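You operate a simulated robot arm through the tools that you are given. There is no shell and no other tool. Be economical: measure what you need, move in short steps, check, and stop when the job is done.

You run a simulated two-armed robot. Do the job below in one go: nothing can be reset, and whatever is moved stays where it is left.

Task
Set the red stop to 25 cm, slide the grey length against it and clamp it.
Fine: the rail button frees the stop; the length lies in the groove and the end lever comes down on it last.

Only the result counts: the job must be done as asked and must still hold three seconds after the hand-in. Knocking over, shifting, dropping, spilling or breaking anything else fails it.

Robot
Two 7-joint arms with two-finger parallel grippers on one trunk, on a base that drives. Base frame: it is fixed to the floor where the robot stands at the start and does not move with it; the origin is under the middle of the robot, x ahead of it, y to its left, z up. Units: m, rad, N and s.
The left shoulder is at the start at [0.06, 0.143, 0.926], the right one opposite. With the tool pointing down near the work surface each hand reaches from about 0.32 to 0.74 m from the robot's upright axis, wherever it stands, measured 20 degrees to its own side. Places, roughly: airing dial [0.8, 4.5, 0.9]; airing switch [0.6, 4.5, 0.9]; end lever [0.8, 0.2, 1]; force dial [0.9, 1.7, 0.9]; green switch [0.7, 1.7, 0.9]; groove of the end rail [0.7, 0.3, 0.8]; inflow valve [0.7, 2.2, 0.9]; outflow valve [0.9, 2.2, 0.9]; press valve [0.9, 1.3, 0.9]; purple lever [0.6, 4.1, 1]; rail button [0.7, 0.5, 0.9]; red stop [0.7, 0, 0.9]; shaker dial [0.6, 1.9, 0.9]; shaker switch [0.6, 2, 0.9]; silver turntable [0.8, 3.2, 0.9]; teal lever [0.6, 4.4, 1]. Payload 1.57 kg a hand.
Tool frame (each hand has its own): the origin (TCP) lies between the finger pads and is the grasp point; the fingertips stand 0.03 m ahead of it; z points along the fingers, y is the line along which they close. The gripper opens to 0.11 m. The fingers are 0.024 m wide and 0.012 m thick; the gripper's body (0.048 by 0.112 m) begins 0.078 m behind the TCP.
Orientation is that of the tool frame in the base frame, as a unit quaternion [x, y, z, w]. With the fingers straight down and closing along the base's y, the tool's x points along the base's -x, its y along +y and its z along -z.

Tools
- The arms move only by the tool arm_command. It takes "left_motion", "right_motion" or both (then of equal length, played together; a hand with none holds still); each is a list of rows, each a list of 3 entries, a list of its own where there are three numbers: the shift along the base's x, y, z in units of 20 mm (1.0 is 20 mm), then the turn, a rotation vector about the base's x, y, z in units of 8 degrees (1.0 is 8 degrees), then the opening, from 0 (shut) to 1 (fully open). In form: [[[tx, ty, tz], [wx, wy, wz], gripper], ...]. A call has 1 to 8 rows; each row shifts and turns the commanded pose from where the row before left it. A call with a number of a shift or a turn outside -1 to 1 is refused whole. Each row takes 0.2 s and may step no farther than 0.05 m and 0.15 rad from the row before; otherwise, or with a gripper value out of range, the whole call is refused. Where a pose cannot be reached the arm comes as near as it can. A force on the tool above 50 N (or 10 N above the force at the start of the call, whichever is more), or a blocked arm, ends the call early, and 0.2 s more pass. The fingers move at their own pace (about 0.045 m/s each) and stop on an object; they squeeze with about 43 N. The grip force told is the motor's: it shows also when the fingers shut on nothing. Time passes only in rows, and 0.2 s behind the last, so rows that do not move let the fingers close. It gives the time, the measured TCP pose, the force on the tool (base axes), the opening and the grip force at its end, in the units of the frame above (readings bear some noise), with the torque about the TCP (base axes, N m) and any sound that the robot's microphone picked up.
- Cameras (640 x 400 px; columns grow to the right, rows downward): "scene" is now at [0.0427, 0.0285, 1.5378]; the picture's right is [0.35, -0.94, 0.00], its down [-0.69, -0.26, -0.67] and it looks along [0.63, 0.24, -0.74] (base axes); focal length 284 px, centre (320, 200). "left" rides on the left gripper at [0.07, -0.016, -0.141] in its tool frame; the picture's right is [0.23, 0.97, 0.00], its down [-0.86, 0.20, -0.48] and it looks along [-0.47, 0.11, 0.88] (tool axes); focal length 222 px, centre (320, 200). "right" rides on the right gripper at [0.07, 0.016, -0.141] in its tool frame; the picture's right is [-0.23, 0.97, 0.00], its down [-0.86, -0.20, -0.48] and it looks along [-0.47, -0.11, 0.88] (tool axes); focal length 222 px, centre (320, 200).
- camera(camera): a new picture of that camera. The clock stands still meanwhile.
- lift_body(by): slides the trunk up (or, below 0, down) by that many m; the arms and the scene camera ride with it, the base frame stays. It gives what a move gives, with no picture.
- roll_base(legs): drives the robot by 1 to 6 legs, each [ahead, left, turn to the left] in m, m and rad, along the robot's own axes; the way and the turn of a leg run together, so that a leg with both is an arc; at most 1.5 m and 3.142 rad a leg. The arms and the cameras ride along, it lands a little off, and it stops where it bumps. It gives what a move gives.
- pan_tilt(pan, tilt): turns the head with the scene camera to pan (to the left, within 1.501 rad either way) and tilt (down, from -0.506 to 1.204), counted from straight ahead of the robot. It gives what a move gives.
- measure_at(camera, pixels): for up to 12 pixels [column, row] of the newest picture of that camera ("zoom" is the newest enlarged one), the place [x, y, z] in the base frame of the surface seen there, good to about 0.003 m. The clock stands still meanwhile.
- enlarge(camera, box): a new picture of the part [left, top, right, bottom] of that camera's present view, enlarged. The clock stands still meanwhile.
- job_done(): hands the job in; it is judged then, once.

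Keep the steps short. Do not move on a guess: measure, check each grasp and each placing, and mend mistakes. In all there are 80 turns and 78 pictures (those below and enlarged ones count). Leave the grippers open and the arms clear of the work at the hand-in unless told otherwise, and finish with a single line.

The tools are called after ">>>" as name(argument=value, ...) on one line, values as JSON. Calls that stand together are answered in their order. arm_command: Moves the arms, as the interface text tells. Its arguments: {"type":"object","properties":{"left_motion":{"type":"array","items":{"type":"array"}},"right_motion":{"type":"array","items":{"type":"array"}}},"required":[]} The other tools are called the same way: lift_body (by) slides the trunk up or down; roll_base (legs) drives the base; pan_tilt (pan, tilt) turns the head that bears the scene camera; camera (camera) takes a picture; measure_at (camera, pixels) gives the place of the surface under pixels of a picture; enlarge (camera, box) takes an enlarged picture of a part of a camera's view; job_done () hands the job in.

At the start:

```text
t: 0.0
left_ee_pos: [0.4008, 0.313, 0.9996]
left_ee_rot: [-0.001, 1.0, 0.0, 0.0]
left_contact_force: [1.0, -0.4, -0.6]
left_ft_torque: [0.01, 0.02, 0.01]
left_finger_gap: 0.1099
left_finger_force: 0.0
right_ee_pos: [0.4563, -0.0681, 0.9993]
right_ee_rot: [0.0, 1.0, 0.001, 0.0]
right_contact_force: [-0.2, -0.3, -0.7]
right_ft_torque: [-0.03, 0.03, -0.03]
right_finger_gap: 0.11
right_finger_force: 0.0
trunk travel left (down, up): [-0.525, 0.065]
robot x, y, heading: [-0.0028, 0.0031, 0.005]
head pan, tilt: [0.358, 0.833]
```

scene: 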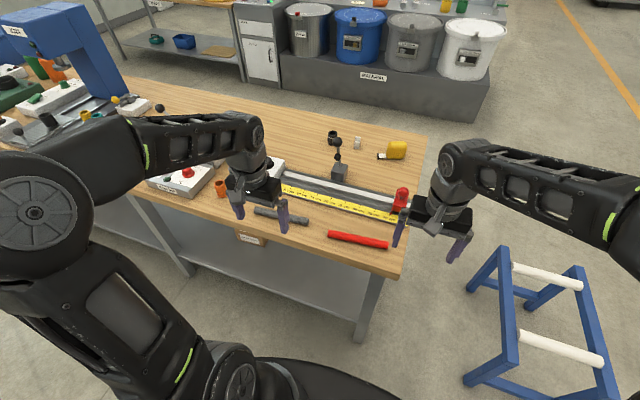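
right: 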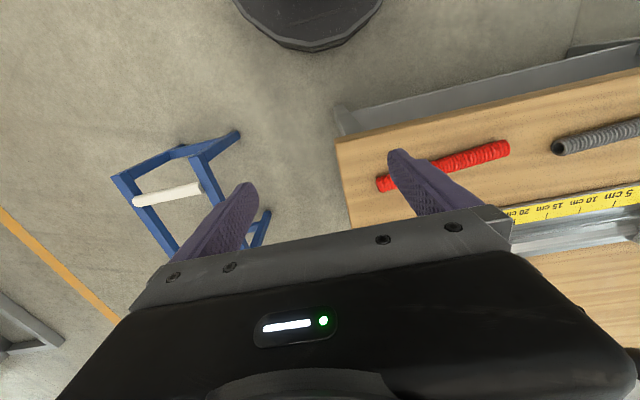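
left: 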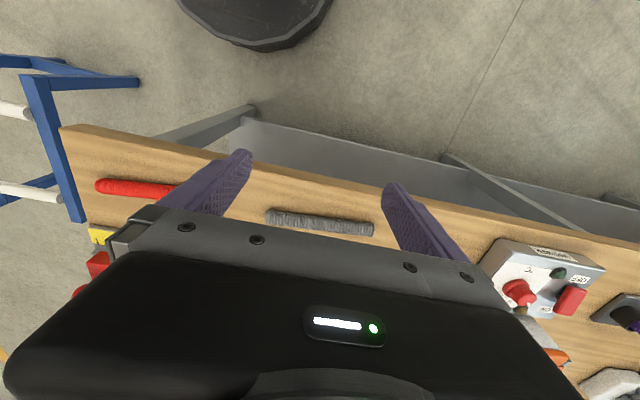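

I see the rail with a yellow scale, the red stop at about (400,200), the grey length at about (280,216). I take an enlarged view to study the rail.

>>> enlarge(camera="scene", box=[220, 110, 440, 248])

>>> enlarge(camera="scene", box=[120, 110, 300, 222])

```text
2.90 times, centred on (330, 179) of scene
```

zoom: 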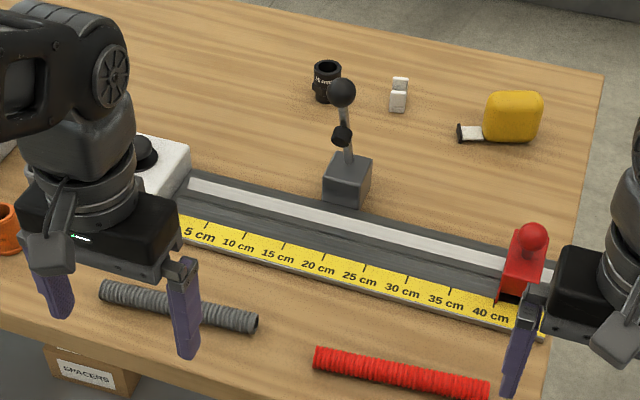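

```text
3.56 times, centred on (210, 166) of scene
```

zoom: 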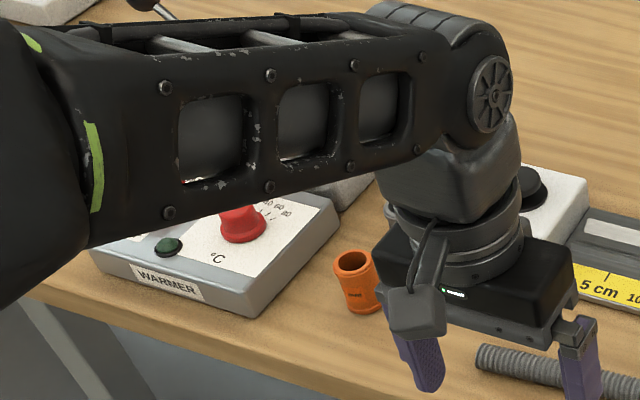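

The left arm hides the button and the rail's zero end. I move the left hand back and up to clear the view; nothing is near it.

>>> arm_command(left_motion=[[[0, 1, 1], [0, 0, 0], 1], [[0, 1, 1], [0, 0, 0], 1], [[0, 1, 1], [0, 0, 0], 1], [[0, 1, 1], [0, 0, 0], 1], [[0, 1, 0], [0, 0, 0], 1], [[0, 1, 0], [0, 0, 0], 1], [[0, 1, 0], [0, 0, 0], 1], [[0, 1, 0], [0, 0, 0], 1]], right_motion=[[[0, -1, 1], [0, 0, 0], 1], [[0, -1, 1], [0, 0, 0], 1], [[0, -1, 0], [0, 0, 0], 1], [[0, -1, 0], [0, 0, 0], 1], [[0, 0, 0], [0, 0, 0], 1], [[0, 0, 0], [0, 0, 0], 1], [[0, 0, 0], [0, 0, 0], 1], [[0, 0, 0], [0, 0, 0], 1]])

>>> enlarge(camera="scene", box=[220, 110, 440, 248])

```text
t: 1.8
left_ee_pos: [0.3999, 0.4718, 1.0796]
left_ee_rot: [0.0, 1.0, 0.0, -0.001]
left_contact_force: [0.0, 0.5, 0.3]
left_ft_torque: [-0.04, 0.03, -0.01]
left_finger_gap: 0.1099
left_finger_force: 0.0
right_ee_pos: [0.4576, -0.1481, 1.0393]
right_ee_rot: [0.0, 1.0, -0.001, 0.0]
right_contact_force: [0.8, -0.4, 0.8]
right_ft_torque: [0.03, -0.05, 0.0]
right_finger_gap: 0.11
right_finger_force: 0.1
trunk travel left (down, up): [-0.525, 0.065]
robot x, y, heading: [0.0027, 0.0016, -0.002]
head pan, tilt: [0.358, 0.833]
```

```text
2.90 times, centred on (330, 179) of scene
```

zoom: 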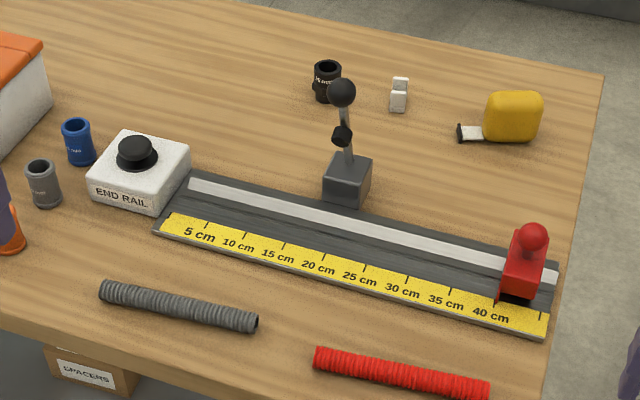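

>>> measure_at(camera="zoom", pixels=[[206, 224], [285, 243], [365, 266], [407, 279], [450, 291], [541, 315], [170, 222], [192, 187], [555, 274], [520, 262], [534, 238], [136, 148]])

>>> enlarge(camera="scene", box=[350, 170, 430, 230])

>>> measure_at(camera="scene", pixels=[[257, 209], [281, 214], [306, 221]])

>>> enlarge(camera="scene", box=[270, 150, 350, 200])

```text
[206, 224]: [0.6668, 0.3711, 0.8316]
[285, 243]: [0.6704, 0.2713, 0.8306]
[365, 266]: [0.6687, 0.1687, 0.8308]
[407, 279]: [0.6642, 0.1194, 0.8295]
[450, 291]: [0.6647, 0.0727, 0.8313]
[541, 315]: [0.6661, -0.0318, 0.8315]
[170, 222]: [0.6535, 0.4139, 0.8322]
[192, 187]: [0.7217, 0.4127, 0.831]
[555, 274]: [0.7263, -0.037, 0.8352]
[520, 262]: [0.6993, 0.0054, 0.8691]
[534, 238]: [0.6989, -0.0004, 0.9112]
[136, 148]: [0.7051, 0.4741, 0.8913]
```

```text
6.67 times, centred on (390, 200) of scene
```

zoom: 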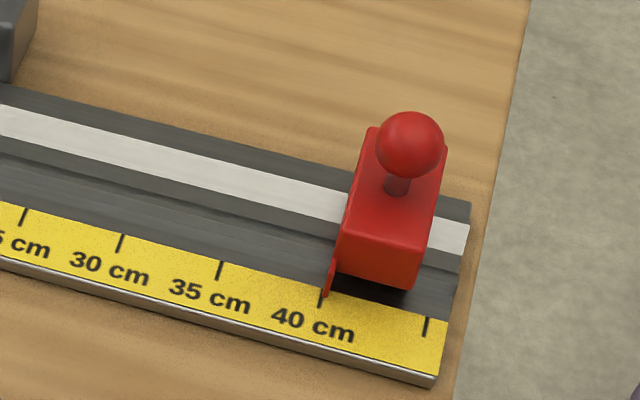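

```text
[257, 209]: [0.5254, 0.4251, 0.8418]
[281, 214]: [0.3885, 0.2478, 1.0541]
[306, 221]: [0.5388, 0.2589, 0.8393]
```

```text
8.00 times, centred on (310, 175) of scene
```

zoom: 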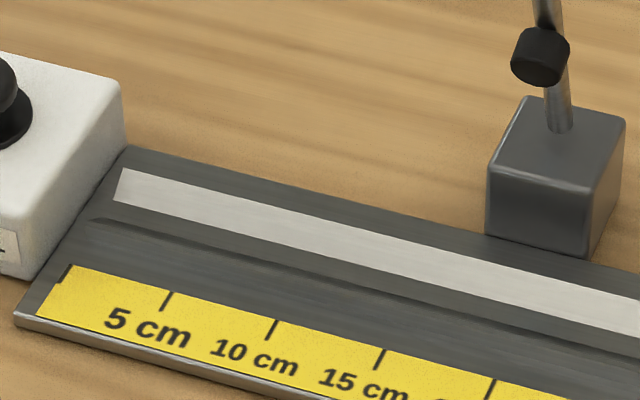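

I measure the groove cross-section, the lever parts and the grey length more closely.

>>> measure_at(camera="zoom", pixels=[[350, 285], [350, 265], [350, 240], [350, 210], [350, 340], [350, 320], [540, 55], [560, 115], [540, 210], [560, 150], [63, 270], [300, 110]])

>>> enlarge(camera="scene", box=[240, 130, 360, 235])

>>> camera(camera="left")

>>> camera(camera="right")

```text
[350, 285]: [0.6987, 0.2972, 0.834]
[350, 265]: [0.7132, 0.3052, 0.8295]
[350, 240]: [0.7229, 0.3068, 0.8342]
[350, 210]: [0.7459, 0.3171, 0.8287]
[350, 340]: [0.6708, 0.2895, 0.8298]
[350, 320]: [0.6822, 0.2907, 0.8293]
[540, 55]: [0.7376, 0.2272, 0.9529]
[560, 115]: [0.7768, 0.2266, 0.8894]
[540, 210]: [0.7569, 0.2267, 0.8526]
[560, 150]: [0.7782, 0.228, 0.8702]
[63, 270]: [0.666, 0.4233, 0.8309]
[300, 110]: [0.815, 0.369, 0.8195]
```

```text
3.81 times, centred on (300, 182) of scene
```

zoom: 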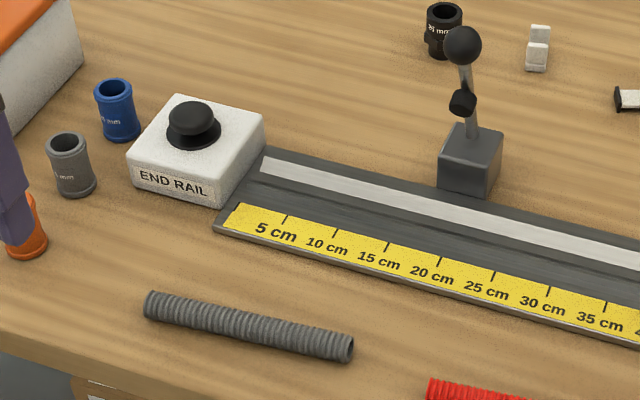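

```text
68 pictures are left
```

left: 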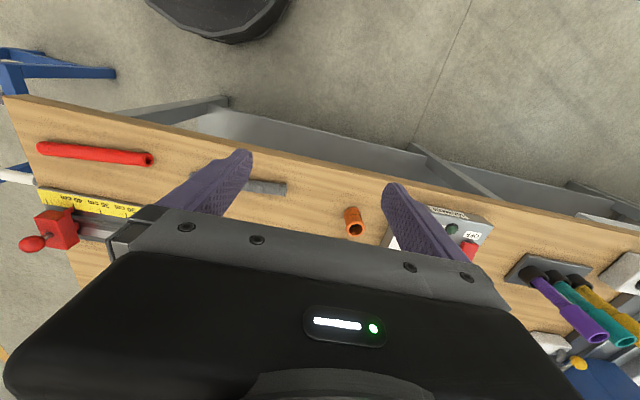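

```text
67 pictures are left
```

right: 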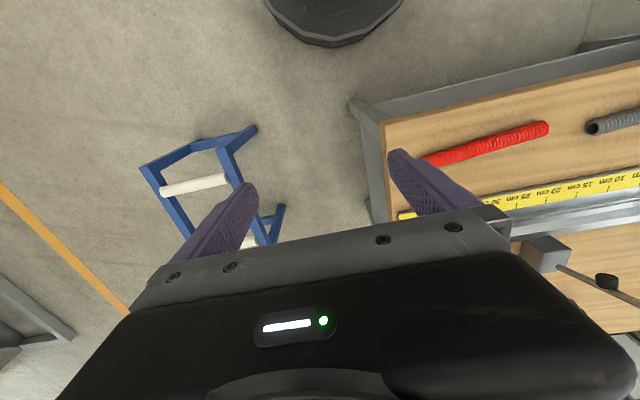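

>>> measure_at(camera="zoom", pixels=[[150, 365], [250, 388], [192, 120], [462, 45], [462, 100], [148, 305], [345, 348], [200, 310], [300, 335], [60, 345], [470, 165], [200, 340]])

>>> pan_tilt(pan=0.358, tilt=1.2)

>>> camera(camera="scene")

```text
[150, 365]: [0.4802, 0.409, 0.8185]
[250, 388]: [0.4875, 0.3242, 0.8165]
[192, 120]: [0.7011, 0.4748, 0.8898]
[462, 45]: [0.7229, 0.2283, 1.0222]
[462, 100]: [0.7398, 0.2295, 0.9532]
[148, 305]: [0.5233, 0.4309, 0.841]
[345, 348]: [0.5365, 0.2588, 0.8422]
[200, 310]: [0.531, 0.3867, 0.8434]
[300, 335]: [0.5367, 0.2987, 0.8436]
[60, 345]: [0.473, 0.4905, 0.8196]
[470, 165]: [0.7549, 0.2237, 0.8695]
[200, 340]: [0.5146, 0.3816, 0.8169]
```

```text
t: 2.6
left_ee_pos: [0.4012, 0.4725, 1.08]
left_ee_rot: [0.0, 1.0, 0.0, 0.001]
left_contact_force: [-0.3, -0.4, 0.0]
left_ft_torque: [0.0, -0.01, 0.01]
left_finger_gap: 0.1099
left_finger_force: 0.1
right_ee_pos: [0.4563, -0.1488, 1.0391]
right_ee_rot: [0.0, 1.0, 0.0, 0.0]
right_contact_force: [0.1, -0.8, -0.6]
right_ft_torque: [0.04, 0.0, -0.03]
right_finger_gap: 0.1099
right_finger_force: 0.0
trunk travel left (down, up): [-0.525, 0.065]
robot x, y, heading: [0.0025, 0.0009, -0.001]
head pan, tilt: [0.358, 1.201]
```

```text
66 pictures are left
```

scene: 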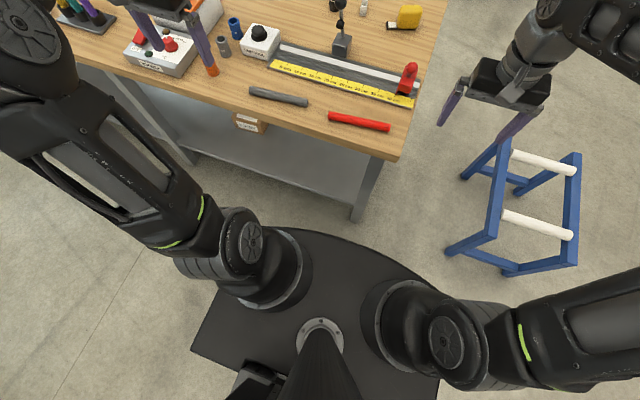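

>>> measure_at(camera="scene", pixels=[[340, 238], [400, 265], [290, 229], [355, 215], [270, 180], [430, 290]])

```text
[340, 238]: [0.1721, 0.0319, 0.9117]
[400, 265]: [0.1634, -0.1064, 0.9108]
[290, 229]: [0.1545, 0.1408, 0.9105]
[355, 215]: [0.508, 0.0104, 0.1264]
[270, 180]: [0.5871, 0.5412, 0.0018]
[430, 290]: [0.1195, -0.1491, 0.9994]
```

The base deck ends at x≈0.17 and the table edge is at x≈0.48. I drive 0.2 m left and 0.08 m ahead, so both hands can reach the rail.

>>> roll_base(legs=[[0, 0.2, 0], [0.08, 0, 0]])

>>> pan_tilt(pan=0, tilt=0.85)

>>> camera(camera="scene")

>>> camera(camera="right")

```text
t: 4.9
left_ee_pos: [0.4822, 0.6694, 1.0801]
left_ee_rot: [0.0, 1.0, 0.0, -0.001]
left_contact_force: [-0.4, 0.7, -0.4]
left_ft_torque: [0.03, 0.09, 0.02]
left_finger_gap: 0.11
left_finger_force: 0.0
right_ee_pos: [0.5375, 0.0487, 1.0393]
right_ee_rot: [0.0, 1.0, 0.0, -0.001]
right_contact_force: [-0.4, -0.6, -0.4]
right_ft_torque: [-0.03, 0.01, 0.0]
right_finger_gap: 0.11
right_finger_force: 0.1
trunk travel left (down, up): [-0.525, 0.065]
robot x, y, heading: [0.0806, 0.1972, -0.003]
head pan, tilt: [0.358, 1.201]
```

```text
t: 5.7
left_ee_pos: [0.48, 0.6703, 1.0804]
left_ee_rot: [0.0, 1.0, 0.0, 0.0]
left_contact_force: [0.2, 0.6, 1.2]
left_ft_torque: [0.0, 0.02, 0.0]
left_finger_gap: 0.1101
left_finger_force: 0.0
right_ee_pos: [0.5365, 0.0482, 1.0401]
right_ee_rot: [0.0, 1.0, 0.0, 0.0]
right_contact_force: [-0.4, -0.3, -0.4]
right_ft_torque: [0.0, 0.03, 0.01]
right_finger_gap: 0.1099
right_finger_force: 0.0
trunk travel left (down, up): [-0.525, 0.065]
robot x, y, heading: [0.0768, 0.1955, 0.003]
head pan, tilt: [0.0, 0.85]
```

```text
65 pictures are left
```

scene: 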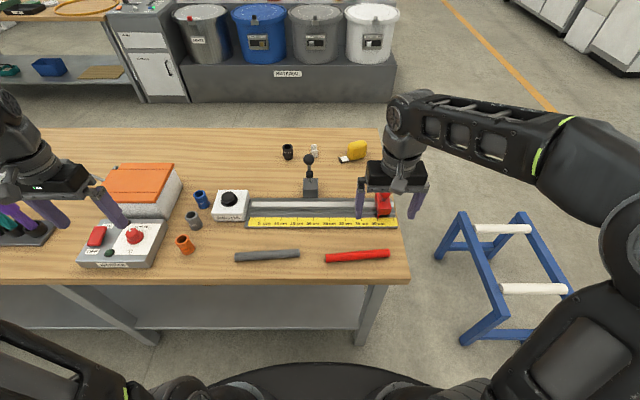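

```text
64 pictures are left
```

right: 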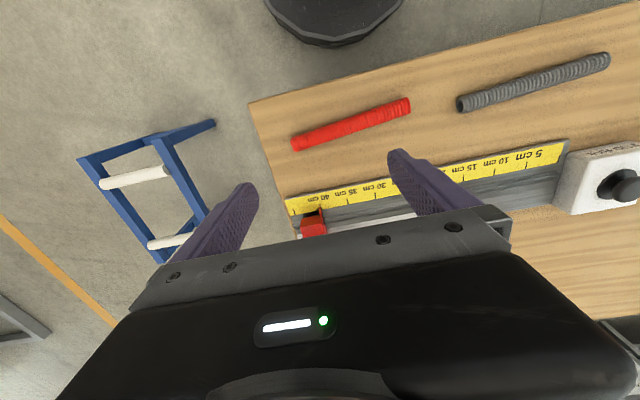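

Good stance. I look closely at the rail's left part and the stop.

>>> enlarge(camera="scene", box=[200, 150, 330, 232])

>>> measure_at(camera="zoom", pixels=[[400, 325], [400, 310], [400, 295], [400, 285], [400, 278], [400, 268], [400, 258], [400, 245], [400, 360], [145, 235], [145, 280], [560, 220]])

>>> enlarge(camera="scene", box=[340, 180, 404, 232])

>>> measure_at(camera="zoom", pixels=[[330, 340], [330, 300], [350, 290], [420, 300], [440, 180], [440, 220], [480, 300], [545, 300], [545, 250], [545, 340], [200, 280], [200, 230]])

```text
4.88 times, centred on (265, 191) of scene
```

zoom: 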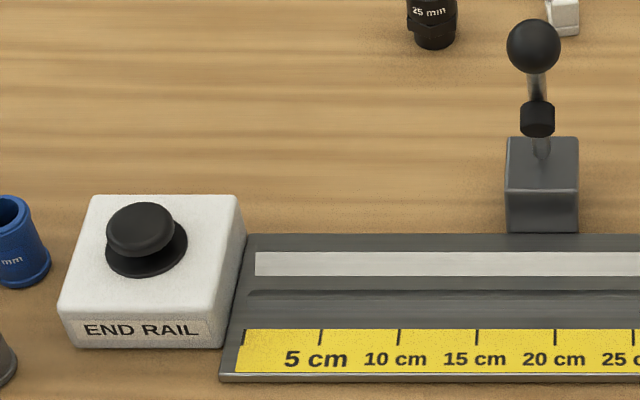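

```text
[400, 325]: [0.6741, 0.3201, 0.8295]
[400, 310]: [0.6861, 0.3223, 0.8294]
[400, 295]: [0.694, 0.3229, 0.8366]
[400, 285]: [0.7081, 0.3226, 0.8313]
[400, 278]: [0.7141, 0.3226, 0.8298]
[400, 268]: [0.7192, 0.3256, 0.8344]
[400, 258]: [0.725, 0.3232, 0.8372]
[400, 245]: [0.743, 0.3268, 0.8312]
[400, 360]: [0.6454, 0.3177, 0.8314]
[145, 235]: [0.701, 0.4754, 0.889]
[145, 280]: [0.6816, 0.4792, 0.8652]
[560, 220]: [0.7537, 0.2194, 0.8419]
```

```text
7.69 times, centred on (372, 206) of scene
```

zoom: 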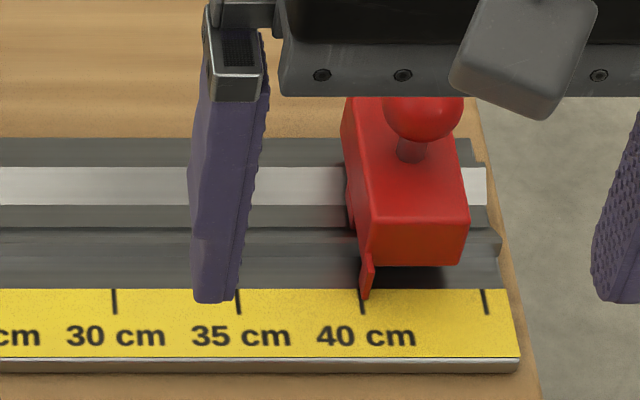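

```text
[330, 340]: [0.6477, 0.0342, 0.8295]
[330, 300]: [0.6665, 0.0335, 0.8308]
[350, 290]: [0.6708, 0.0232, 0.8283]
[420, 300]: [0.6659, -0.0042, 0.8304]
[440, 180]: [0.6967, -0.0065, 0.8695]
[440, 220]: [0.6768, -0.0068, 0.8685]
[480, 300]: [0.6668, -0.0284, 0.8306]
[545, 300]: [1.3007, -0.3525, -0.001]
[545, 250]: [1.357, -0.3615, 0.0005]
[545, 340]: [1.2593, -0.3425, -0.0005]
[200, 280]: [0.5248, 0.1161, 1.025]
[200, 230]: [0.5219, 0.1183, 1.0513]
```

>>> enlarge(camera="right", box=[470, 130, 590, 215])

>>> measure_at(camera="zoom", pixels=[[300, 200], [300, 220], [300, 240], [300, 255], [300, 270], [300, 285], [300, 300], [300, 315], [300, 330], [300, 345]])

>>> enlarge(camera="right", box=[280, 180, 400, 260])

```text
4.71 times, centred on (530, 172) of right
```

zoom: 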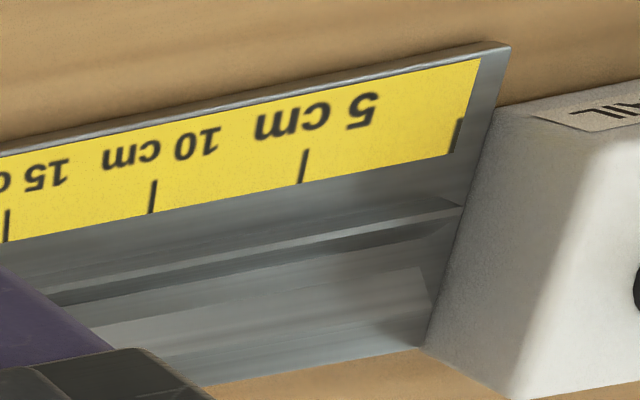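

```text
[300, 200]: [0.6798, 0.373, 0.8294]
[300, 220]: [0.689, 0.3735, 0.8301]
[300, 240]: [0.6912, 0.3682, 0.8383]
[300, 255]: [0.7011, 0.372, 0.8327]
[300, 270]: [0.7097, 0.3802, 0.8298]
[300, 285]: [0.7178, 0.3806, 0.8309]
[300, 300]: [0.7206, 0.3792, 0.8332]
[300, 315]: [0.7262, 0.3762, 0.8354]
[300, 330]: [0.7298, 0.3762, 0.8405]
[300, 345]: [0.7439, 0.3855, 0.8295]
```

```text
5.00 times, centred on (340, 220) of right
```

zoom: 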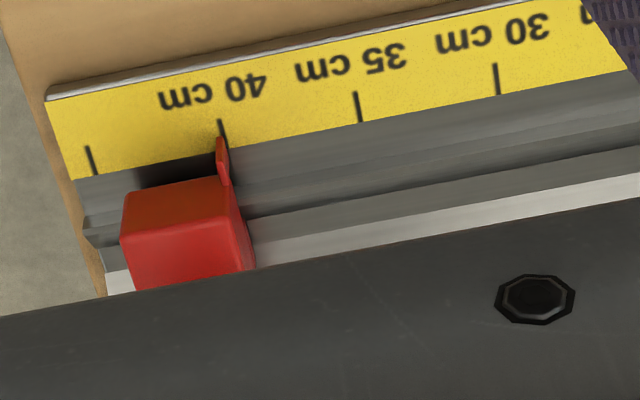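

The rail is a V groove with its bottom near x≈0.71; the scale gives 25 cm at y≈0.170, and the pointer is now at 40 cm (y≈0.02). Next: left hand, shut, over the button (0.70,0.475); right hand over the stop's knob, turned 90° so that it stays narrow beside the lever. First half of the way.

>>> arm_command(left_motion=[[[0.93, -0.8, -0.25], [0, 0, 0], 0], [[0.93, -0.8, -0.25], [0, 0, 0], 0], [[0.93, -0.8, -0.25], [0, 0, 0], 0], [[0.93, -0.8, -0.25], [0, 0, 0], 0], [[0.93, -0.8, -0.25], [0, 0, 0], 0], [[0.93, -0.8, -0.25], [0, 0, 0], 0]], right_motion=[[[0.7, -0.2, 0], [0, 0, 0.9375], 1], [[0.7, -0.2, 0], [0, 0, 0.9375], 1], [[0.7, -0.2, 0], [0, 0, 0.9375], 1], [[0.7, -0.2, 0], [0, 0, 0.9375], 1], [[0.7, -0.2, 0], [0, 0, 0.9375], 1], [[0.7, -0.2, 0], [0, 0, 0.9375], 1]])

>>> arm_command(left_motion=[[[0.93, -0.8, -0.25], [0, 0, 0], 0], [[0.93, -0.8, -0.25], [0, 0, 0], 0], [[0.93, -0.8, -0.25], [0, 0, 0], 0], [[0.93, -0.8, -0.25], [0, 0, 0], 0], [[0.93, -0.8, -0.25], [0, 0, 0], 0], [[0.93, -0.8, -0.25], [0, 0, 0], 0]], right_motion=[[[0.7, -0.2, 0], [0, 0, 0.9375], 1], [[0.7, -0.2, 0], [0, 0, 0.9375], 1], [[0.7, -0.2, 0], [0, 0, 0.9375], 1], [[0.7, -0.2, 0], [0, 0, 0.9375], 1], [[0.7, -0.2, 0], [0, 0, 0.9375], 1], [[0.7, -0.2, 0], [0, 0, 0.9375], 1]])

>>> camera(camera="scene")

>>> camera(camera="right")

>>> camera(camera="left")

```text
t: 7.1
left_ee_pos: [0.5918, 0.5729, 1.0497]
left_ee_rot: [-0.001, 1.0, -0.001, -0.001]
left_contact_force: [0.2, 1.1, -0.2]
left_ft_torque: [0.0, 0.02, 0.0]
left_finger_gap: 0.0
left_finger_force: 8.0
right_ee_pos: [0.622, 0.0251, 1.0384]
right_ee_rot: [-0.384, 0.924, 0.0, 0.0]
right_contact_force: [0.4, 0.4, -0.3]
right_ft_torque: [0.03, 0.0, -0.02]
right_finger_gap: 0.11
right_finger_force: 0.1
trunk travel left (down, up): [-0.525, 0.065]
robot x, y, heading: [0.0791, 0.1979, 0.003]
head pan, tilt: [0.0, 0.85]
```

```text
t: 8.5
left_ee_pos: [0.7053, 0.4744, 1.0202]
left_ee_rot: [0.001, 1.0, 0.0, 0.001]
left_contact_force: [-0.1, -1.1, 0.5]
left_ft_torque: [0.12, 0.0, 0.02]
left_finger_gap: 0.0
left_finger_force: 21.5
right_ee_pos: [0.6902, 0.0031, 1.0385]
right_ee_rot: [-0.659, 0.752, 0.0, 0.001]
right_contact_force: [-0.5, 0.0, 0.2]
right_ft_torque: [0.06, -0.03, 0.01]
right_finger_gap: 0.1102
right_finger_force: 0.1
right hand out of reach, approached as far as the arm can: row 6
trunk travel left (down, up): [-0.525, 0.065]
robot x, y, heading: [0.0778, 0.2026, -0.0]
head pan, tilt: [0.0, 0.85]
```

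```text
59 pictures are left
```

scene: 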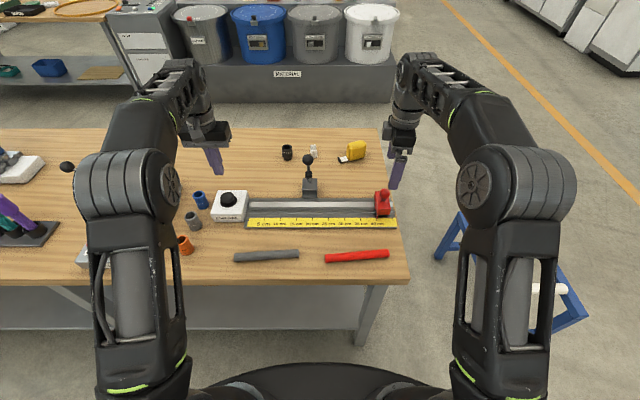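

```text
58 pictures are left
```

right: 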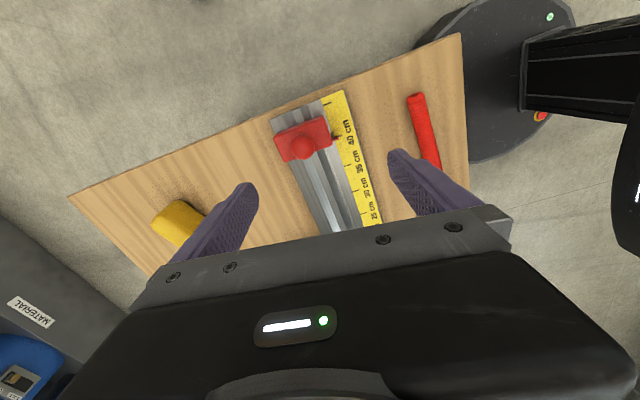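

```text
57 pictures are left
```

left: 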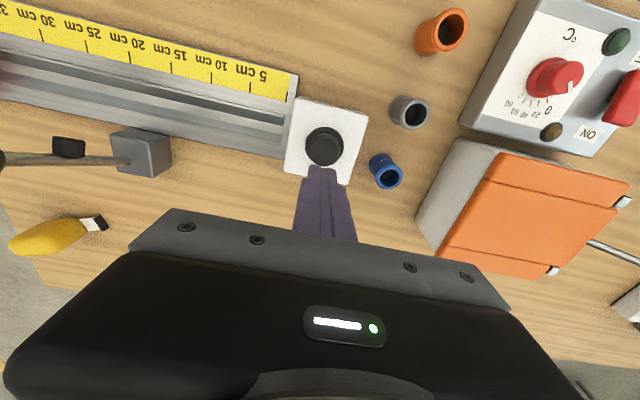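

The right hand is just at its reach limit. I check the base disc's clearance from the table and the knob's position.

>>> measure_at(camera="right", pixels=[[475, 150], [450, 100], [430, 60], [464, 140], [303, 148], [303, 140], [320, 130], [290, 150], [336, 137], [349, 100]])

>>> measure_at(camera="left", pixels=[[324, 143], [324, 155], [313, 148], [336, 148]])

```text
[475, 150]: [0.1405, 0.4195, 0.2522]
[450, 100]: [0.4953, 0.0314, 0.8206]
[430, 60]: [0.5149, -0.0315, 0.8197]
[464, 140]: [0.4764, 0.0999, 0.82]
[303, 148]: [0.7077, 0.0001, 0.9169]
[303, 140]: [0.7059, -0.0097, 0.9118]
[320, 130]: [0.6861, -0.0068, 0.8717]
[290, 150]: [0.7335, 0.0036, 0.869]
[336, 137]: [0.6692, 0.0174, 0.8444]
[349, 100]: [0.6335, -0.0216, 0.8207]
```

```text
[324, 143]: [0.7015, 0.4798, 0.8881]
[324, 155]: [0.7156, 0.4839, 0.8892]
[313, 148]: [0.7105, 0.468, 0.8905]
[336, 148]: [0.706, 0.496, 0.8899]
```

The knob is at (0.706, 0.000, ~0.905), the button centre at about (0.708, 0.478). I drive 0.03 m ahead for reach (base is well short of the table).

>>> roll_base(legs=[[0.03, 0, 0]])

>>> arm_command(left_motion=[[[-0.65, 0.1, -0.5], [0, 0, 0], 0], [[-0.65, 0.1, -0.5], [0, 0, 0], 0], [[0, 0, -1], [0, 0, 0], 0]], right_motion=[[[-0.2, -0.1, 0], [0, 0, 0.9], 1], [[-0.2, 0, -0.5], [0, 0, 0], 1], [[-0.1, 0, -0.5], [0, 0, 0], 1]])

>>> camera(camera="right")

```text
t: 9.4
left_ee_pos: [0.7356, 0.4775, 1.0191]
left_ee_rot: [0.0, 1.0, 0.0, 0.001]
left_contact_force: [0.4, 0.1, -1.2]
left_ft_torque: [-0.02, 0.06, 0.02]
left_finger_gap: 0.0
left_finger_force: 21.6
right_ee_pos: [0.7195, 0.0063, 1.0385]
right_ee_rot: [-0.66, 0.752, 0.0, 0.001]
right_contact_force: [0.5, 0.5, 0.0]
right_ft_torque: [0.01, 0.01, -0.05]
right_finger_gap: 0.1103
right_finger_force: 0.0
trunk travel left (down, up): [-0.525, 0.065]
robot x, y, heading: [0.1107, 0.1984, -0.003]
head pan, tilt: [0.0, 0.85]
```

```text
t: 10.2
left_ee_pos: [0.7077, 0.4821, 0.978]
left_ee_rot: [0.0, 1.0, 0.001, 0.001]
left_contact_force: [0.6, -0.1, -0.6]
left_ft_torque: [0.03, 0.02, 0.0]
left_finger_gap: 0.0003
left_finger_force: 21.2
right_ee_pos: [0.7089, 0.0035, 1.0172]
right_ee_rot: [-0.705, 0.709, -0.001, 0.001]
right_contact_force: [-0.7, 0.2, -0.3]
right_ft_torque: [0.03, 0.01, 0.04]
right_finger_gap: 0.1099
right_finger_force: 0.1
trunk travel left (down, up): [-0.525, 0.065]
robot x, y, heading: [0.1076, 0.1975, 0.005]
head pan, tilt: [0.0, 0.85]
```

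```text
56 pictures are left
```

right: 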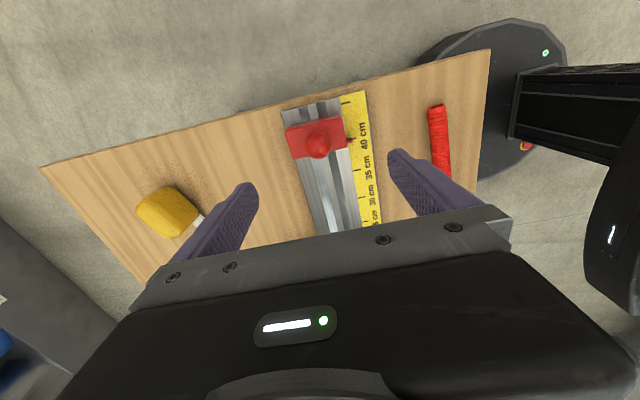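

Both are lined up. Right hand: down 110 mm onto the knob (TCP z≈0.907, tips just over the block), then close.

>>> arm_command(right_motion=[[[0, -0.1, -0.92], [0, 0, 0], 1], [[0, -0.1, -0.92], [0, 0, 0], 1], [[0, 0, -0.92], [0, 0, 0], 1], [[-0.1, 0, -0.92], [0, 0, 0], 1], [[0, 0, -0.92], [0, 0, 0], 1], [[0, 0, -0.9], [0, 0, 0], 1]])

>>> enlarge(camera="scene", box=[330, 140, 430, 235])

```text
t: 11.6
left_ee_pos: [0.7091, 0.4822, 0.9787]
left_ee_rot: [0.0, 1.0, 0.001, 0.001]
left_contact_force: [-0.2, -0.3, 0.1]
left_ft_torque: [0.0, 0.02, 0.02]
left_finger_gap: 0.0002
left_finger_force: 20.8
right_ee_pos: [0.707, -0.001, 0.9081]
right_ee_rot: [-0.704, 0.71, 0.0, 0.0]
right_contact_force: [0.3, -0.5, -0.4]
right_ft_torque: [-0.01, 0.04, 0.01]
right_finger_gap: 0.11
right_finger_force: 0.1
trunk travel left (down, up): [-0.525, 0.065]
robot x, y, heading: [0.1067, 0.1959, 0.002]
head pan, tilt: [0.0, 0.85]
```

```text
4.21 times, centred on (380, 188) of scene
```

zoom: 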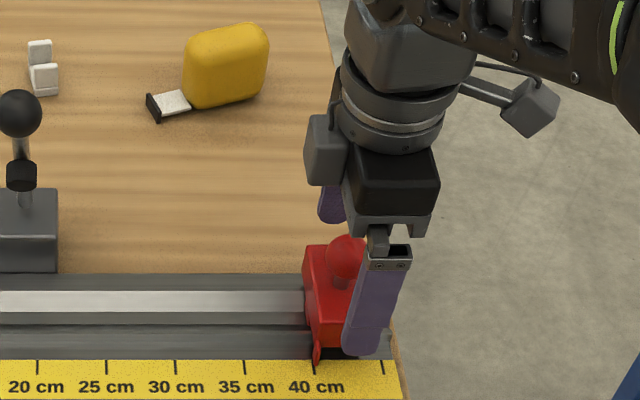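

>>> measure_at(camera="zoom", pixels=[[345, 245], [345, 255], [340, 290], [372, 300], [318, 350]])

>>> arm_command(right_motion=[[[0, 0, 0], [0, 0, 0], 0], [[0, 0, 0], [0, 0, 0], 0], [[0, 0, 0], [0, 0, 0], 0], [[0, 0, 0], [0, 0, 0], 0], [[0, 0, 0], [0, 0, 0], 0], [[0, 0, 0], [0, 0, 0], 0]])

```text
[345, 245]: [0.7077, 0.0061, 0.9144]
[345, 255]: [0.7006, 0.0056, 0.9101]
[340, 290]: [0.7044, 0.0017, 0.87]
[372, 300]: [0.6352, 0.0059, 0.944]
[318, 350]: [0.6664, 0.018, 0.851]
```

```text
t: 13.0
left_ee_pos: [0.7106, 0.4819, 0.9781]
left_ee_rot: [-0.001, 1.0, 0.0, -0.001]
left_contact_force: [0.1, -0.5, 0.3]
left_ft_torque: [0.0, -0.01, 0.03]
left_finger_gap: 0.0
left_finger_force: 21.0
right_ee_pos: [0.7122, 0.0007, 0.9081]
right_ee_rot: [-0.705, 0.709, -0.002, 0.003]
right_contact_force: [24.7, -0.8, 0.1]
right_ft_torque: [-0.12, -0.38, -0.01]
right_finger_gap: 0.0314
right_finger_force: 27.2
trunk travel left (down, up): [-0.525, 0.065]
robot x, y, heading: [0.1063, 0.2029, -0.002]
head pan, tilt: [0.0, 0.85]
```

Knob is gripped (gap 31 mm) with a 25 N side pull; I relax it by +5 mm in x, and bring the left tip down to just above the button.

>>> arm_command(left_motion=[[[0, -0.1, -0.9], [0, 0, 0], 0], [[0, -0.1, -0.9], [0, 0, 0], 0], [[0, 0, -0.8], [0, 0, 0], 0], [[0, 0, -0.25], [0, 0, 0], 0], [[0, 0, -0.25], [0, 0, 0], 0]], right_motion=[[[0.25, 0, 0], [0, 0, 0], 0], [[0, 0, 0], [0, 0, 0], 0], [[0, 0, 0], [0, 0, 0], 0], [[0, 0, 0], [0, 0, 0], 0], [[0, 0, 0], [0, 0, 0], 0]])

```text
t: 14.2
left_ee_pos: [0.708, 0.4782, 0.9181]
left_ee_rot: [0.0, 1.0, 0.001, 0.001]
left_contact_force: [0.1, 0.2, 1.5]
left_ft_torque: [-0.02, 0.03, -0.01]
left_finger_gap: 0.0001
left_finger_force: 21.1
right_ee_pos: [0.7122, 0.0001, 0.9089]
right_ee_rot: [-0.705, 0.709, -0.001, 0.0]
right_contact_force: [4.7, -1.5, 6.7]
right_ft_torque: [0.24, 0.01, -0.07]
right_finger_gap: 0.0311
right_finger_force: 40.2
trunk travel left (down, up): [-0.525, 0.065]
robot x, y, heading: [0.1091, 0.198, -0.001]
head pan, tilt: [0.0, 0.85]
```

The left tip is about at the button top (0.888). I press on in small steps and listen.

>>> arm_command(left_motion=[[[0, 0, -0.2], [0, 0, 0], 0], [[0, 0, -0.2], [0, 0, 0], 0], [[0, 0, -0.2], [0, 0, 0], 0]])

```text
t: 15.0
left_ee_pos: [0.7089, 0.4776, 0.9086]
left_ee_rot: [0.0, 1.0, 0.0, 0.003]
left_contact_force: [-2.6, 2.6, 21.3]
left_ft_torque: [0.06, 0.0, -0.18]
left_finger_gap: 0.0
left_finger_force: 21.4
right_ee_pos: [0.7116, 0.0001, 0.9086]
right_ee_rot: [-0.707, 0.708, -0.001, 0.001]
right_contact_force: [8.5, 1.3, -3.9]
right_ft_torque: [-0.57, -0.07, -0.06]
right_finger_gap: 0.031
right_finger_force: 40.1
trunk travel left (down, up): [-0.525, 0.065]
robot x, y, heading: [0.11, 0.1955, -0.001]
head pan, tilt: [0.0, 0.85]
```

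The button is down about 9 mm at 21 N, no sound yet. I press a little more and try the stop by a small shift.

>>> arm_command(left_motion=[[[0, 0, -0.2], [0, 0, 0], 0], [[0, 0, 0], [0, 0, 0], 0], [[0, 0, 0], [0, 0, 0], 0]], right_motion=[[[0, 0, 0], [0, 0, 0], 0], [[0, 0.4, 0], [0, 0, 0], 0], [[0, 0.4, 0], [0, 0, 0], 0]])

>>> enlarge(camera="scene", box=[330, 160, 410, 235])

```text
t: 15.6
left_ee_pos: [0.7091, 0.4774, 0.9078]
left_ee_rot: [0.0, 1.0, 0.0, 0.005]
left_contact_force: [-8.6, -4.0, 22.9]
left_ft_torque: [-0.1, 0.31, 0.03]
left_finger_gap: 0.0
left_finger_force: 21.0
right_ee_pos: [0.7112, 0.0061, 0.9083]
right_ee_rot: [-0.705, 0.709, -0.002, 0.003]
right_contact_force: [4.5, 1.0, -2.4]
right_ft_torque: [-0.1, 0.0, -0.12]
right_finger_gap: 0.0311
right_finger_force: 39.9
trunk travel left (down, up): [-0.525, 0.065]
robot x, y, heading: [0.1076, 0.1984, 0.003]
head pan, tilt: [0.0, 0.85]
stopped in row 3 (left hand): the force on the tool passed its limit at 51 N (the readings are from after the stop); the commanded pose is now the measured one
```

```text
5.33 times, centred on (370, 198) of scene
```

zoom: 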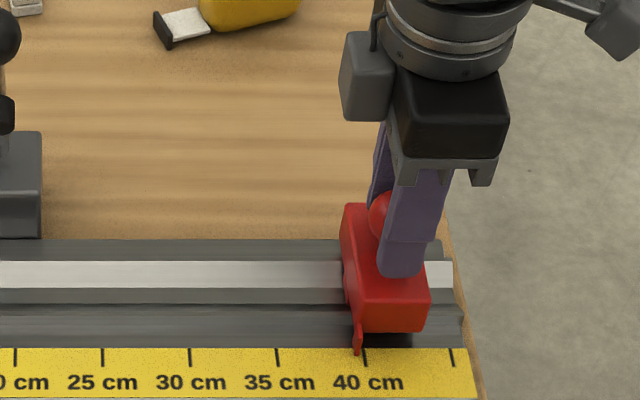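

The stop slides freely while the button is held. I slide it on by about 126 mm.

>>> arm_command(right_motion=[[[0, 0.6, 0], [0, 0, 0], 0], [[0, 0.95, 0], [0, 0, 0], 0], [[0, 0.95, 0], [0, 0, 0], 0], [[0, 0.95, 0], [0, 0, 0], 0], [[0, 0.95, 0], [0, 0, 0], 0], [[0, 0.95, 0], [0, 0, 0], 0], [[0, 0.6, 0], [0, 0, 0], 0], [[0, 0.35, 0], [0, 0, 0], 0]])

>>> enlarge(camera="scene", box=[270, 160, 370, 235])

```text
t: 17.4
left_ee_pos: [0.7084, 0.4785, 0.9061]
left_ee_rot: [-0.002, 1.0, 0.002, 0.003]
left_contact_force: [-16.4, -3.0, 45.6]
left_ft_torque: [-0.1, 0.55, -0.04]
left_finger_gap: 0.0002
left_finger_force: 21.3
right_ee_pos: [0.7124, 0.1318, 0.9096]
right_ee_rot: [-0.705, 0.709, -0.003, 0.002]
right_contact_force: [22.5, -1.6, -25.3]
right_ft_torque: [-0.63, -0.06, -0.09]
right_finger_gap: 0.0313
right_finger_force: 39.9
trunk travel left (down, up): [-0.525, 0.065]
robot x, y, heading: [0.108, 0.198, 0.0]
head pan, tilt: [0.0, 0.85]
```

```text
5.33 times, centred on (320, 198) of scene
```

zoom: 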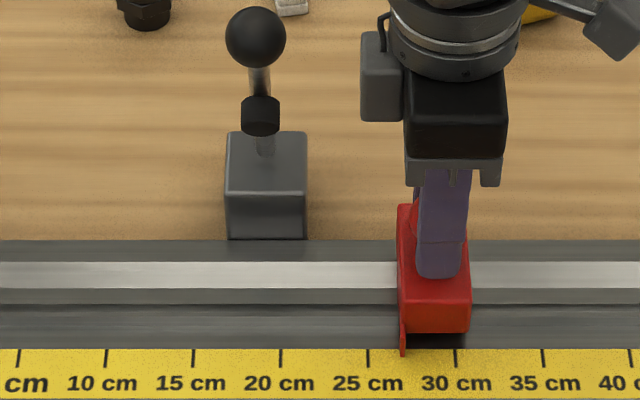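

Pointer is at (402,352), 25-cm tick at (369,358): about 18–19 mm to go. I shift 16 mm and ease the side forces a little.

>>> arm_command(left_motion=[[[0, 0, 0.05], [0, 0, 0], 0], [[0, 0, 0], [0, 0, 0], 0], [[0, 0, 0], [0, 0, 0], 0]], right_motion=[[[0.1, 0.4, -0.1], [0, 0, 0], 0], [[0, 0.4, 0], [0, 0, 0], 0], [[0, 0, 0], [0, 0, 0], 0]])

>>> enlarge(camera="scene", box=[310, 195, 360, 232])

```text
t: 18.2
left_ee_pos: [0.7095, 0.4771, 0.9071]
left_ee_rot: [0.0, 1.0, 0.002, 0.006]
left_contact_force: [5.9, -1.7, 26.9]
left_ft_torque: [-0.06, 0.03, 0.14]
left_finger_gap: 0.0
left_finger_force: 20.9
right_ee_pos: [0.7121, 0.149, 0.9093]
right_ee_rot: [-0.705, 0.71, 0.001, 0.001]
right_contact_force: [-8.8, -0.6, -1.5]
right_ft_torque: [0.23, 0.22, -0.01]
right_finger_gap: 0.0312
right_finger_force: 39.8
trunk travel left (down, up): [-0.525, 0.065]
robot x, y, heading: [0.1116, 0.198, 0.003]
head pan, tilt: [0.0, 0.85]
```

```text
10.81 times, centred on (335, 214) of scene
```

zoom: 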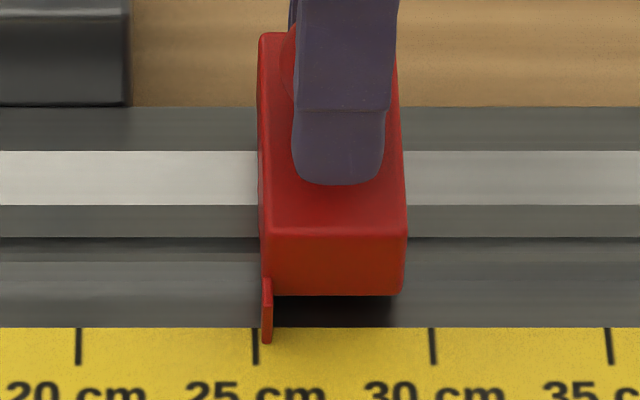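

The pointer plate (261–273) is still 1.7 mm (left face) right of the 25 tick (255). I shift it 2 mm more.

>>> arm_command(right_motion=[[[0, 0.1, 0], [0, 0, 0], 0], [[0, 0, 0], [0, 0, 0], 0], [[0, 0, 0], [0, 0, 0], 0]])

>>> enlarge(camera="scene", box=[310, 195, 360, 232])

>>> measure_at(camera="zoom", pixels=[[264, 325], [264, 305], [330, 215], [256, 350], [433, 350], [79, 350]])

```text
t: 19.0
left_ee_pos: [0.7073, 0.4789, 0.9083]
left_ee_rot: [0.0, 1.0, 0.001, 0.005]
left_contact_force: [8.8, -2.4, 21.6]
left_ft_torque: [-0.09, -0.27, -0.03]
left_finger_gap: 0.0
left_finger_force: 22.0
right_ee_pos: [0.7126, 0.15, 0.9089]
right_ee_rot: [-0.706, 0.708, -0.002, 0.001]
right_contact_force: [-21.1, 0.3, 9.3]
right_ft_torque: [0.46, 0.28, -0.05]
right_finger_gap: 0.0311
right_finger_force: 40.0
trunk travel left (down, up): [-0.525, 0.065]
robot x, y, heading: [0.1098, 0.1968, -0.0]
head pan, tilt: [0.0, 0.85]
```

```text
10.81 times, centred on (335, 214) of scene
```

zoom: 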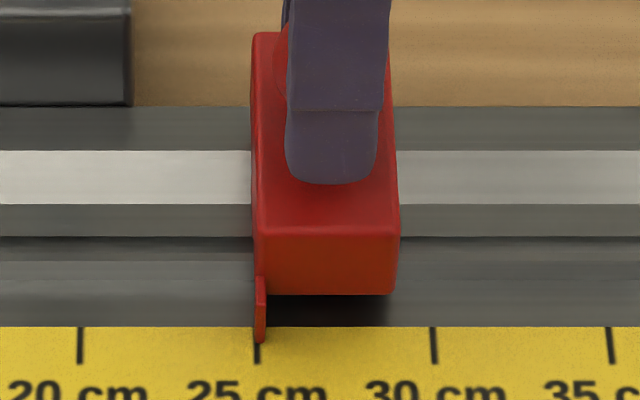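

```text
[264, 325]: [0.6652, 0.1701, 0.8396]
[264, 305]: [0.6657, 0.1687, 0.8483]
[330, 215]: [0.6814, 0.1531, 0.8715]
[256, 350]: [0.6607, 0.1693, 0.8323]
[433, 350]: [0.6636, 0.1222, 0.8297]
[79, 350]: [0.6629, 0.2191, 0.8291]
```

The pointer (254–266) now stands on the 25 tick (257). I let the button up while still holding the stop.

>>> arm_command(left_motion=[[[0, 0, 0.5], [0, 0, 0], 0], [[0, 0, 0.5], [0, 0, 0], 0], [[0, 0, 1], [0, 0, 0], 0], [[0, 0, 1], [0, 0, 0], 0], [[0, 0, 0], [0, 0, 0], 0]], right_motion=[[[0, 0, 0], [0, 0, 0], 0], [[-0.1, 0, 0], [0, 0, 0], 0], [[0, 0, 0], [0, 0, 0], 0], [[0, 0, 0], [0, 0, 0], 0], [[0, 0, 0], [0, 0, 0], 0]])

>>> enlarge(camera="scene", box=[310, 195, 360, 232])

```text
t: 20.2
left_ee_pos: [0.7082, 0.4784, 0.967]
left_ee_rot: [0.0, 1.0, 0.001, 0.004]
left_contact_force: [0.1, 0.1, -0.4]
left_ft_torque: [0.0, -0.03, 0.03]
left_finger_gap: 0.0
left_finger_force: 21.0
right_ee_pos: [0.7119, 0.151, 0.9094]
right_ee_rot: [-0.706, 0.708, -0.003, 0.002]
right_contact_force: [-12.5, 1.3, 15.8]
right_ft_torque: [-0.07, 0.07, 0.04]
right_finger_gap: 0.0311
right_finger_force: 40.3
trunk travel left (down, up): [-0.525, 0.065]
robot x, y, heading: [0.1136, 0.197, 0.001]
head pan, tilt: [0.0, 0.85]
```

```text
10.81 times, centred on (335, 214) of scene
```

zoom: 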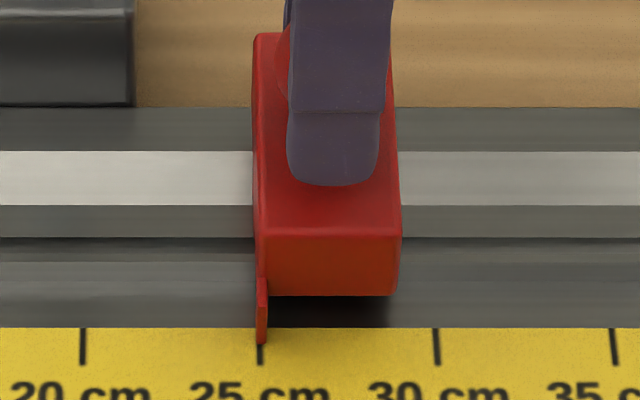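

The stop is locked at 25. Now I open the right hand and lift it straight up, while the left hand swings toward the grey length (grip point about (0.526, 0.395)), turning −86°, well above everything.

>>> arm_command(left_motion=[[[-0.76, -0.346, 0.4], [0, 0, -0.892], 0.5], [[-0.76, -0.346, 0.4], [0, 0, -0.892], 0.5], [[-0.76, -0.346, 0], [0, 0, -0.892], 0.5], [[-0.76, -0.346, 0], [0, 0, -0.892], 0.5], [[-0.76, -0.346, 0], [0, 0, -0.892], 0.5], [[-0.76, -0.346, 0], [0, 0, -0.892], 0.5]], right_motion=[[[0, 0, 0], [0, 0, 0], 0.7], [[0, 0, 0], [0, 0, 0], 0.7], [[0, 0, 0], [0, 0, 0], 0.7], [[0, 0, 0.5], [0, 0, 0], 0.7], [[0, 0, 1], [0, 0, 0], 0.7], [[0, 0, 1], [0, 0, 0], 0.7]])

>>> arm_command(left_motion=[[[-0.76, -0.346, 0], [0, 0, -0.892], 0.5], [[-0.76, -0.346, 0], [0, 0, -0.892], 0.5], [[-0.76, -0.346, 0], [0, 0, -0.892], 0.5], [[-0.76, -0.346, 0], [0, 0, -0.892], 0.5], [[-0.76, -0.346, 0], [0, 0, -0.892], 0.5], [[-0.76, -0.346, 0], [0, 0, -0.892], 0.5]], right_motion=[[[0, -0.5, 1], [0, 0, 0], 0.7], [[0, -1, 1], [0, 0, 0], 0.7], [[0, -1, 0.5], [0, 0, 0], 0.7], [[0, -1, 0], [0, 0, 0], 0.7], [[0, -1, 0], [0, 0, 0], 0.7], [[0, -1, 0], [0, 0, 0], 0.7]])

>>> camera(camera="scene")

>>> camera(camera="left")

```text
t: 21.6
left_ee_pos: [0.618, 0.4384, 0.9811]
left_ee_rot: [0.366, 0.931, -0.001, 0.004]
left_contact_force: [-1.0, 0.2, 0.0]
left_ft_torque: [0.02, 0.04, 0.02]
left_finger_gap: 0.055
left_finger_force: 0.1
right_ee_pos: [0.7125, 0.1502, 0.9552]
right_ee_rot: [-0.705, 0.709, -0.001, 0.001]
right_contact_force: [-0.5, -0.5, 0.0]
right_ft_torque: [0.02, -0.03, 0.01]
right_finger_gap: 0.0771
right_finger_force: 0.1
trunk travel left (down, up): [-0.525, 0.065]
robot x, y, heading: [0.1074, 0.2024, -0.004]
head pan, tilt: [0.0, 0.85]
```

```text
t: 23.0
left_ee_pos: [0.5277, 0.3955, 0.9814]
left_ee_rot: [0.68, 0.733, -0.001, 0.002]
left_contact_force: [0.1, 0.1, 0.1]
left_ft_torque: [0.02, 0.0, -0.01]
left_finger_gap: 0.0551
left_finger_force: 0.1
right_ee_pos: [0.7138, 0.04, 1.0071]
right_ee_rot: [-0.705, 0.709, -0.001, 0.002]
right_contact_force: [0.8, -0.1, -1.0]
right_ft_torque: [-0.01, 0.02, -0.01]
right_finger_gap: 0.0771
right_finger_force: 0.2
trunk travel left (down, up): [-0.525, 0.065]
robot x, y, heading: [0.1096, 0.196, 0.001]
head pan, tilt: [0.0, 0.85]
```

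```text
49 pictures are left
```

scene: 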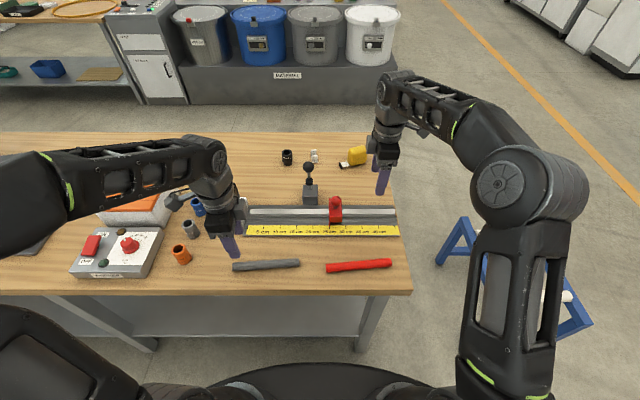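

```text
48 pictures are left
```

left: 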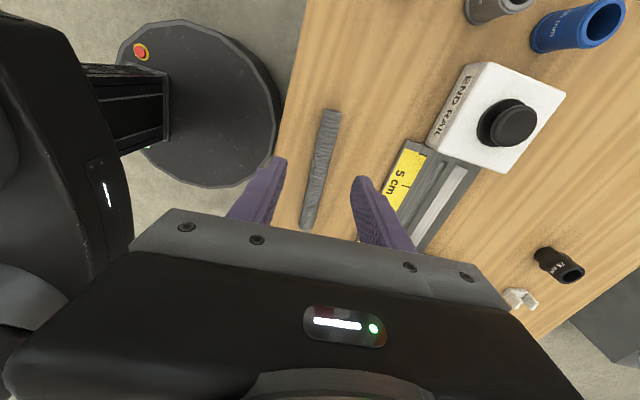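

>>> measure_at(camera="left", pixels=[[331, 112], [327, 135], [320, 165], [314, 195], [308, 224]])

>>> measure_at(camera="scene", pixels=[[236, 265], [250, 265], [270, 263], [290, 262], [297, 262]])

```text
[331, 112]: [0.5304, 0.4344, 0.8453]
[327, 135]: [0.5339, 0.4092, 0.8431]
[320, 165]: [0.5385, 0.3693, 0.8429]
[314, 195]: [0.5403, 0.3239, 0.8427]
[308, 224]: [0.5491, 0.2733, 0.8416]
```

```text
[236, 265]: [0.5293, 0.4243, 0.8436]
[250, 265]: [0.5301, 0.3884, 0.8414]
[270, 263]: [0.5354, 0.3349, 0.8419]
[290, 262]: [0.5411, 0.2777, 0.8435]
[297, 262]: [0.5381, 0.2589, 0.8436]
```

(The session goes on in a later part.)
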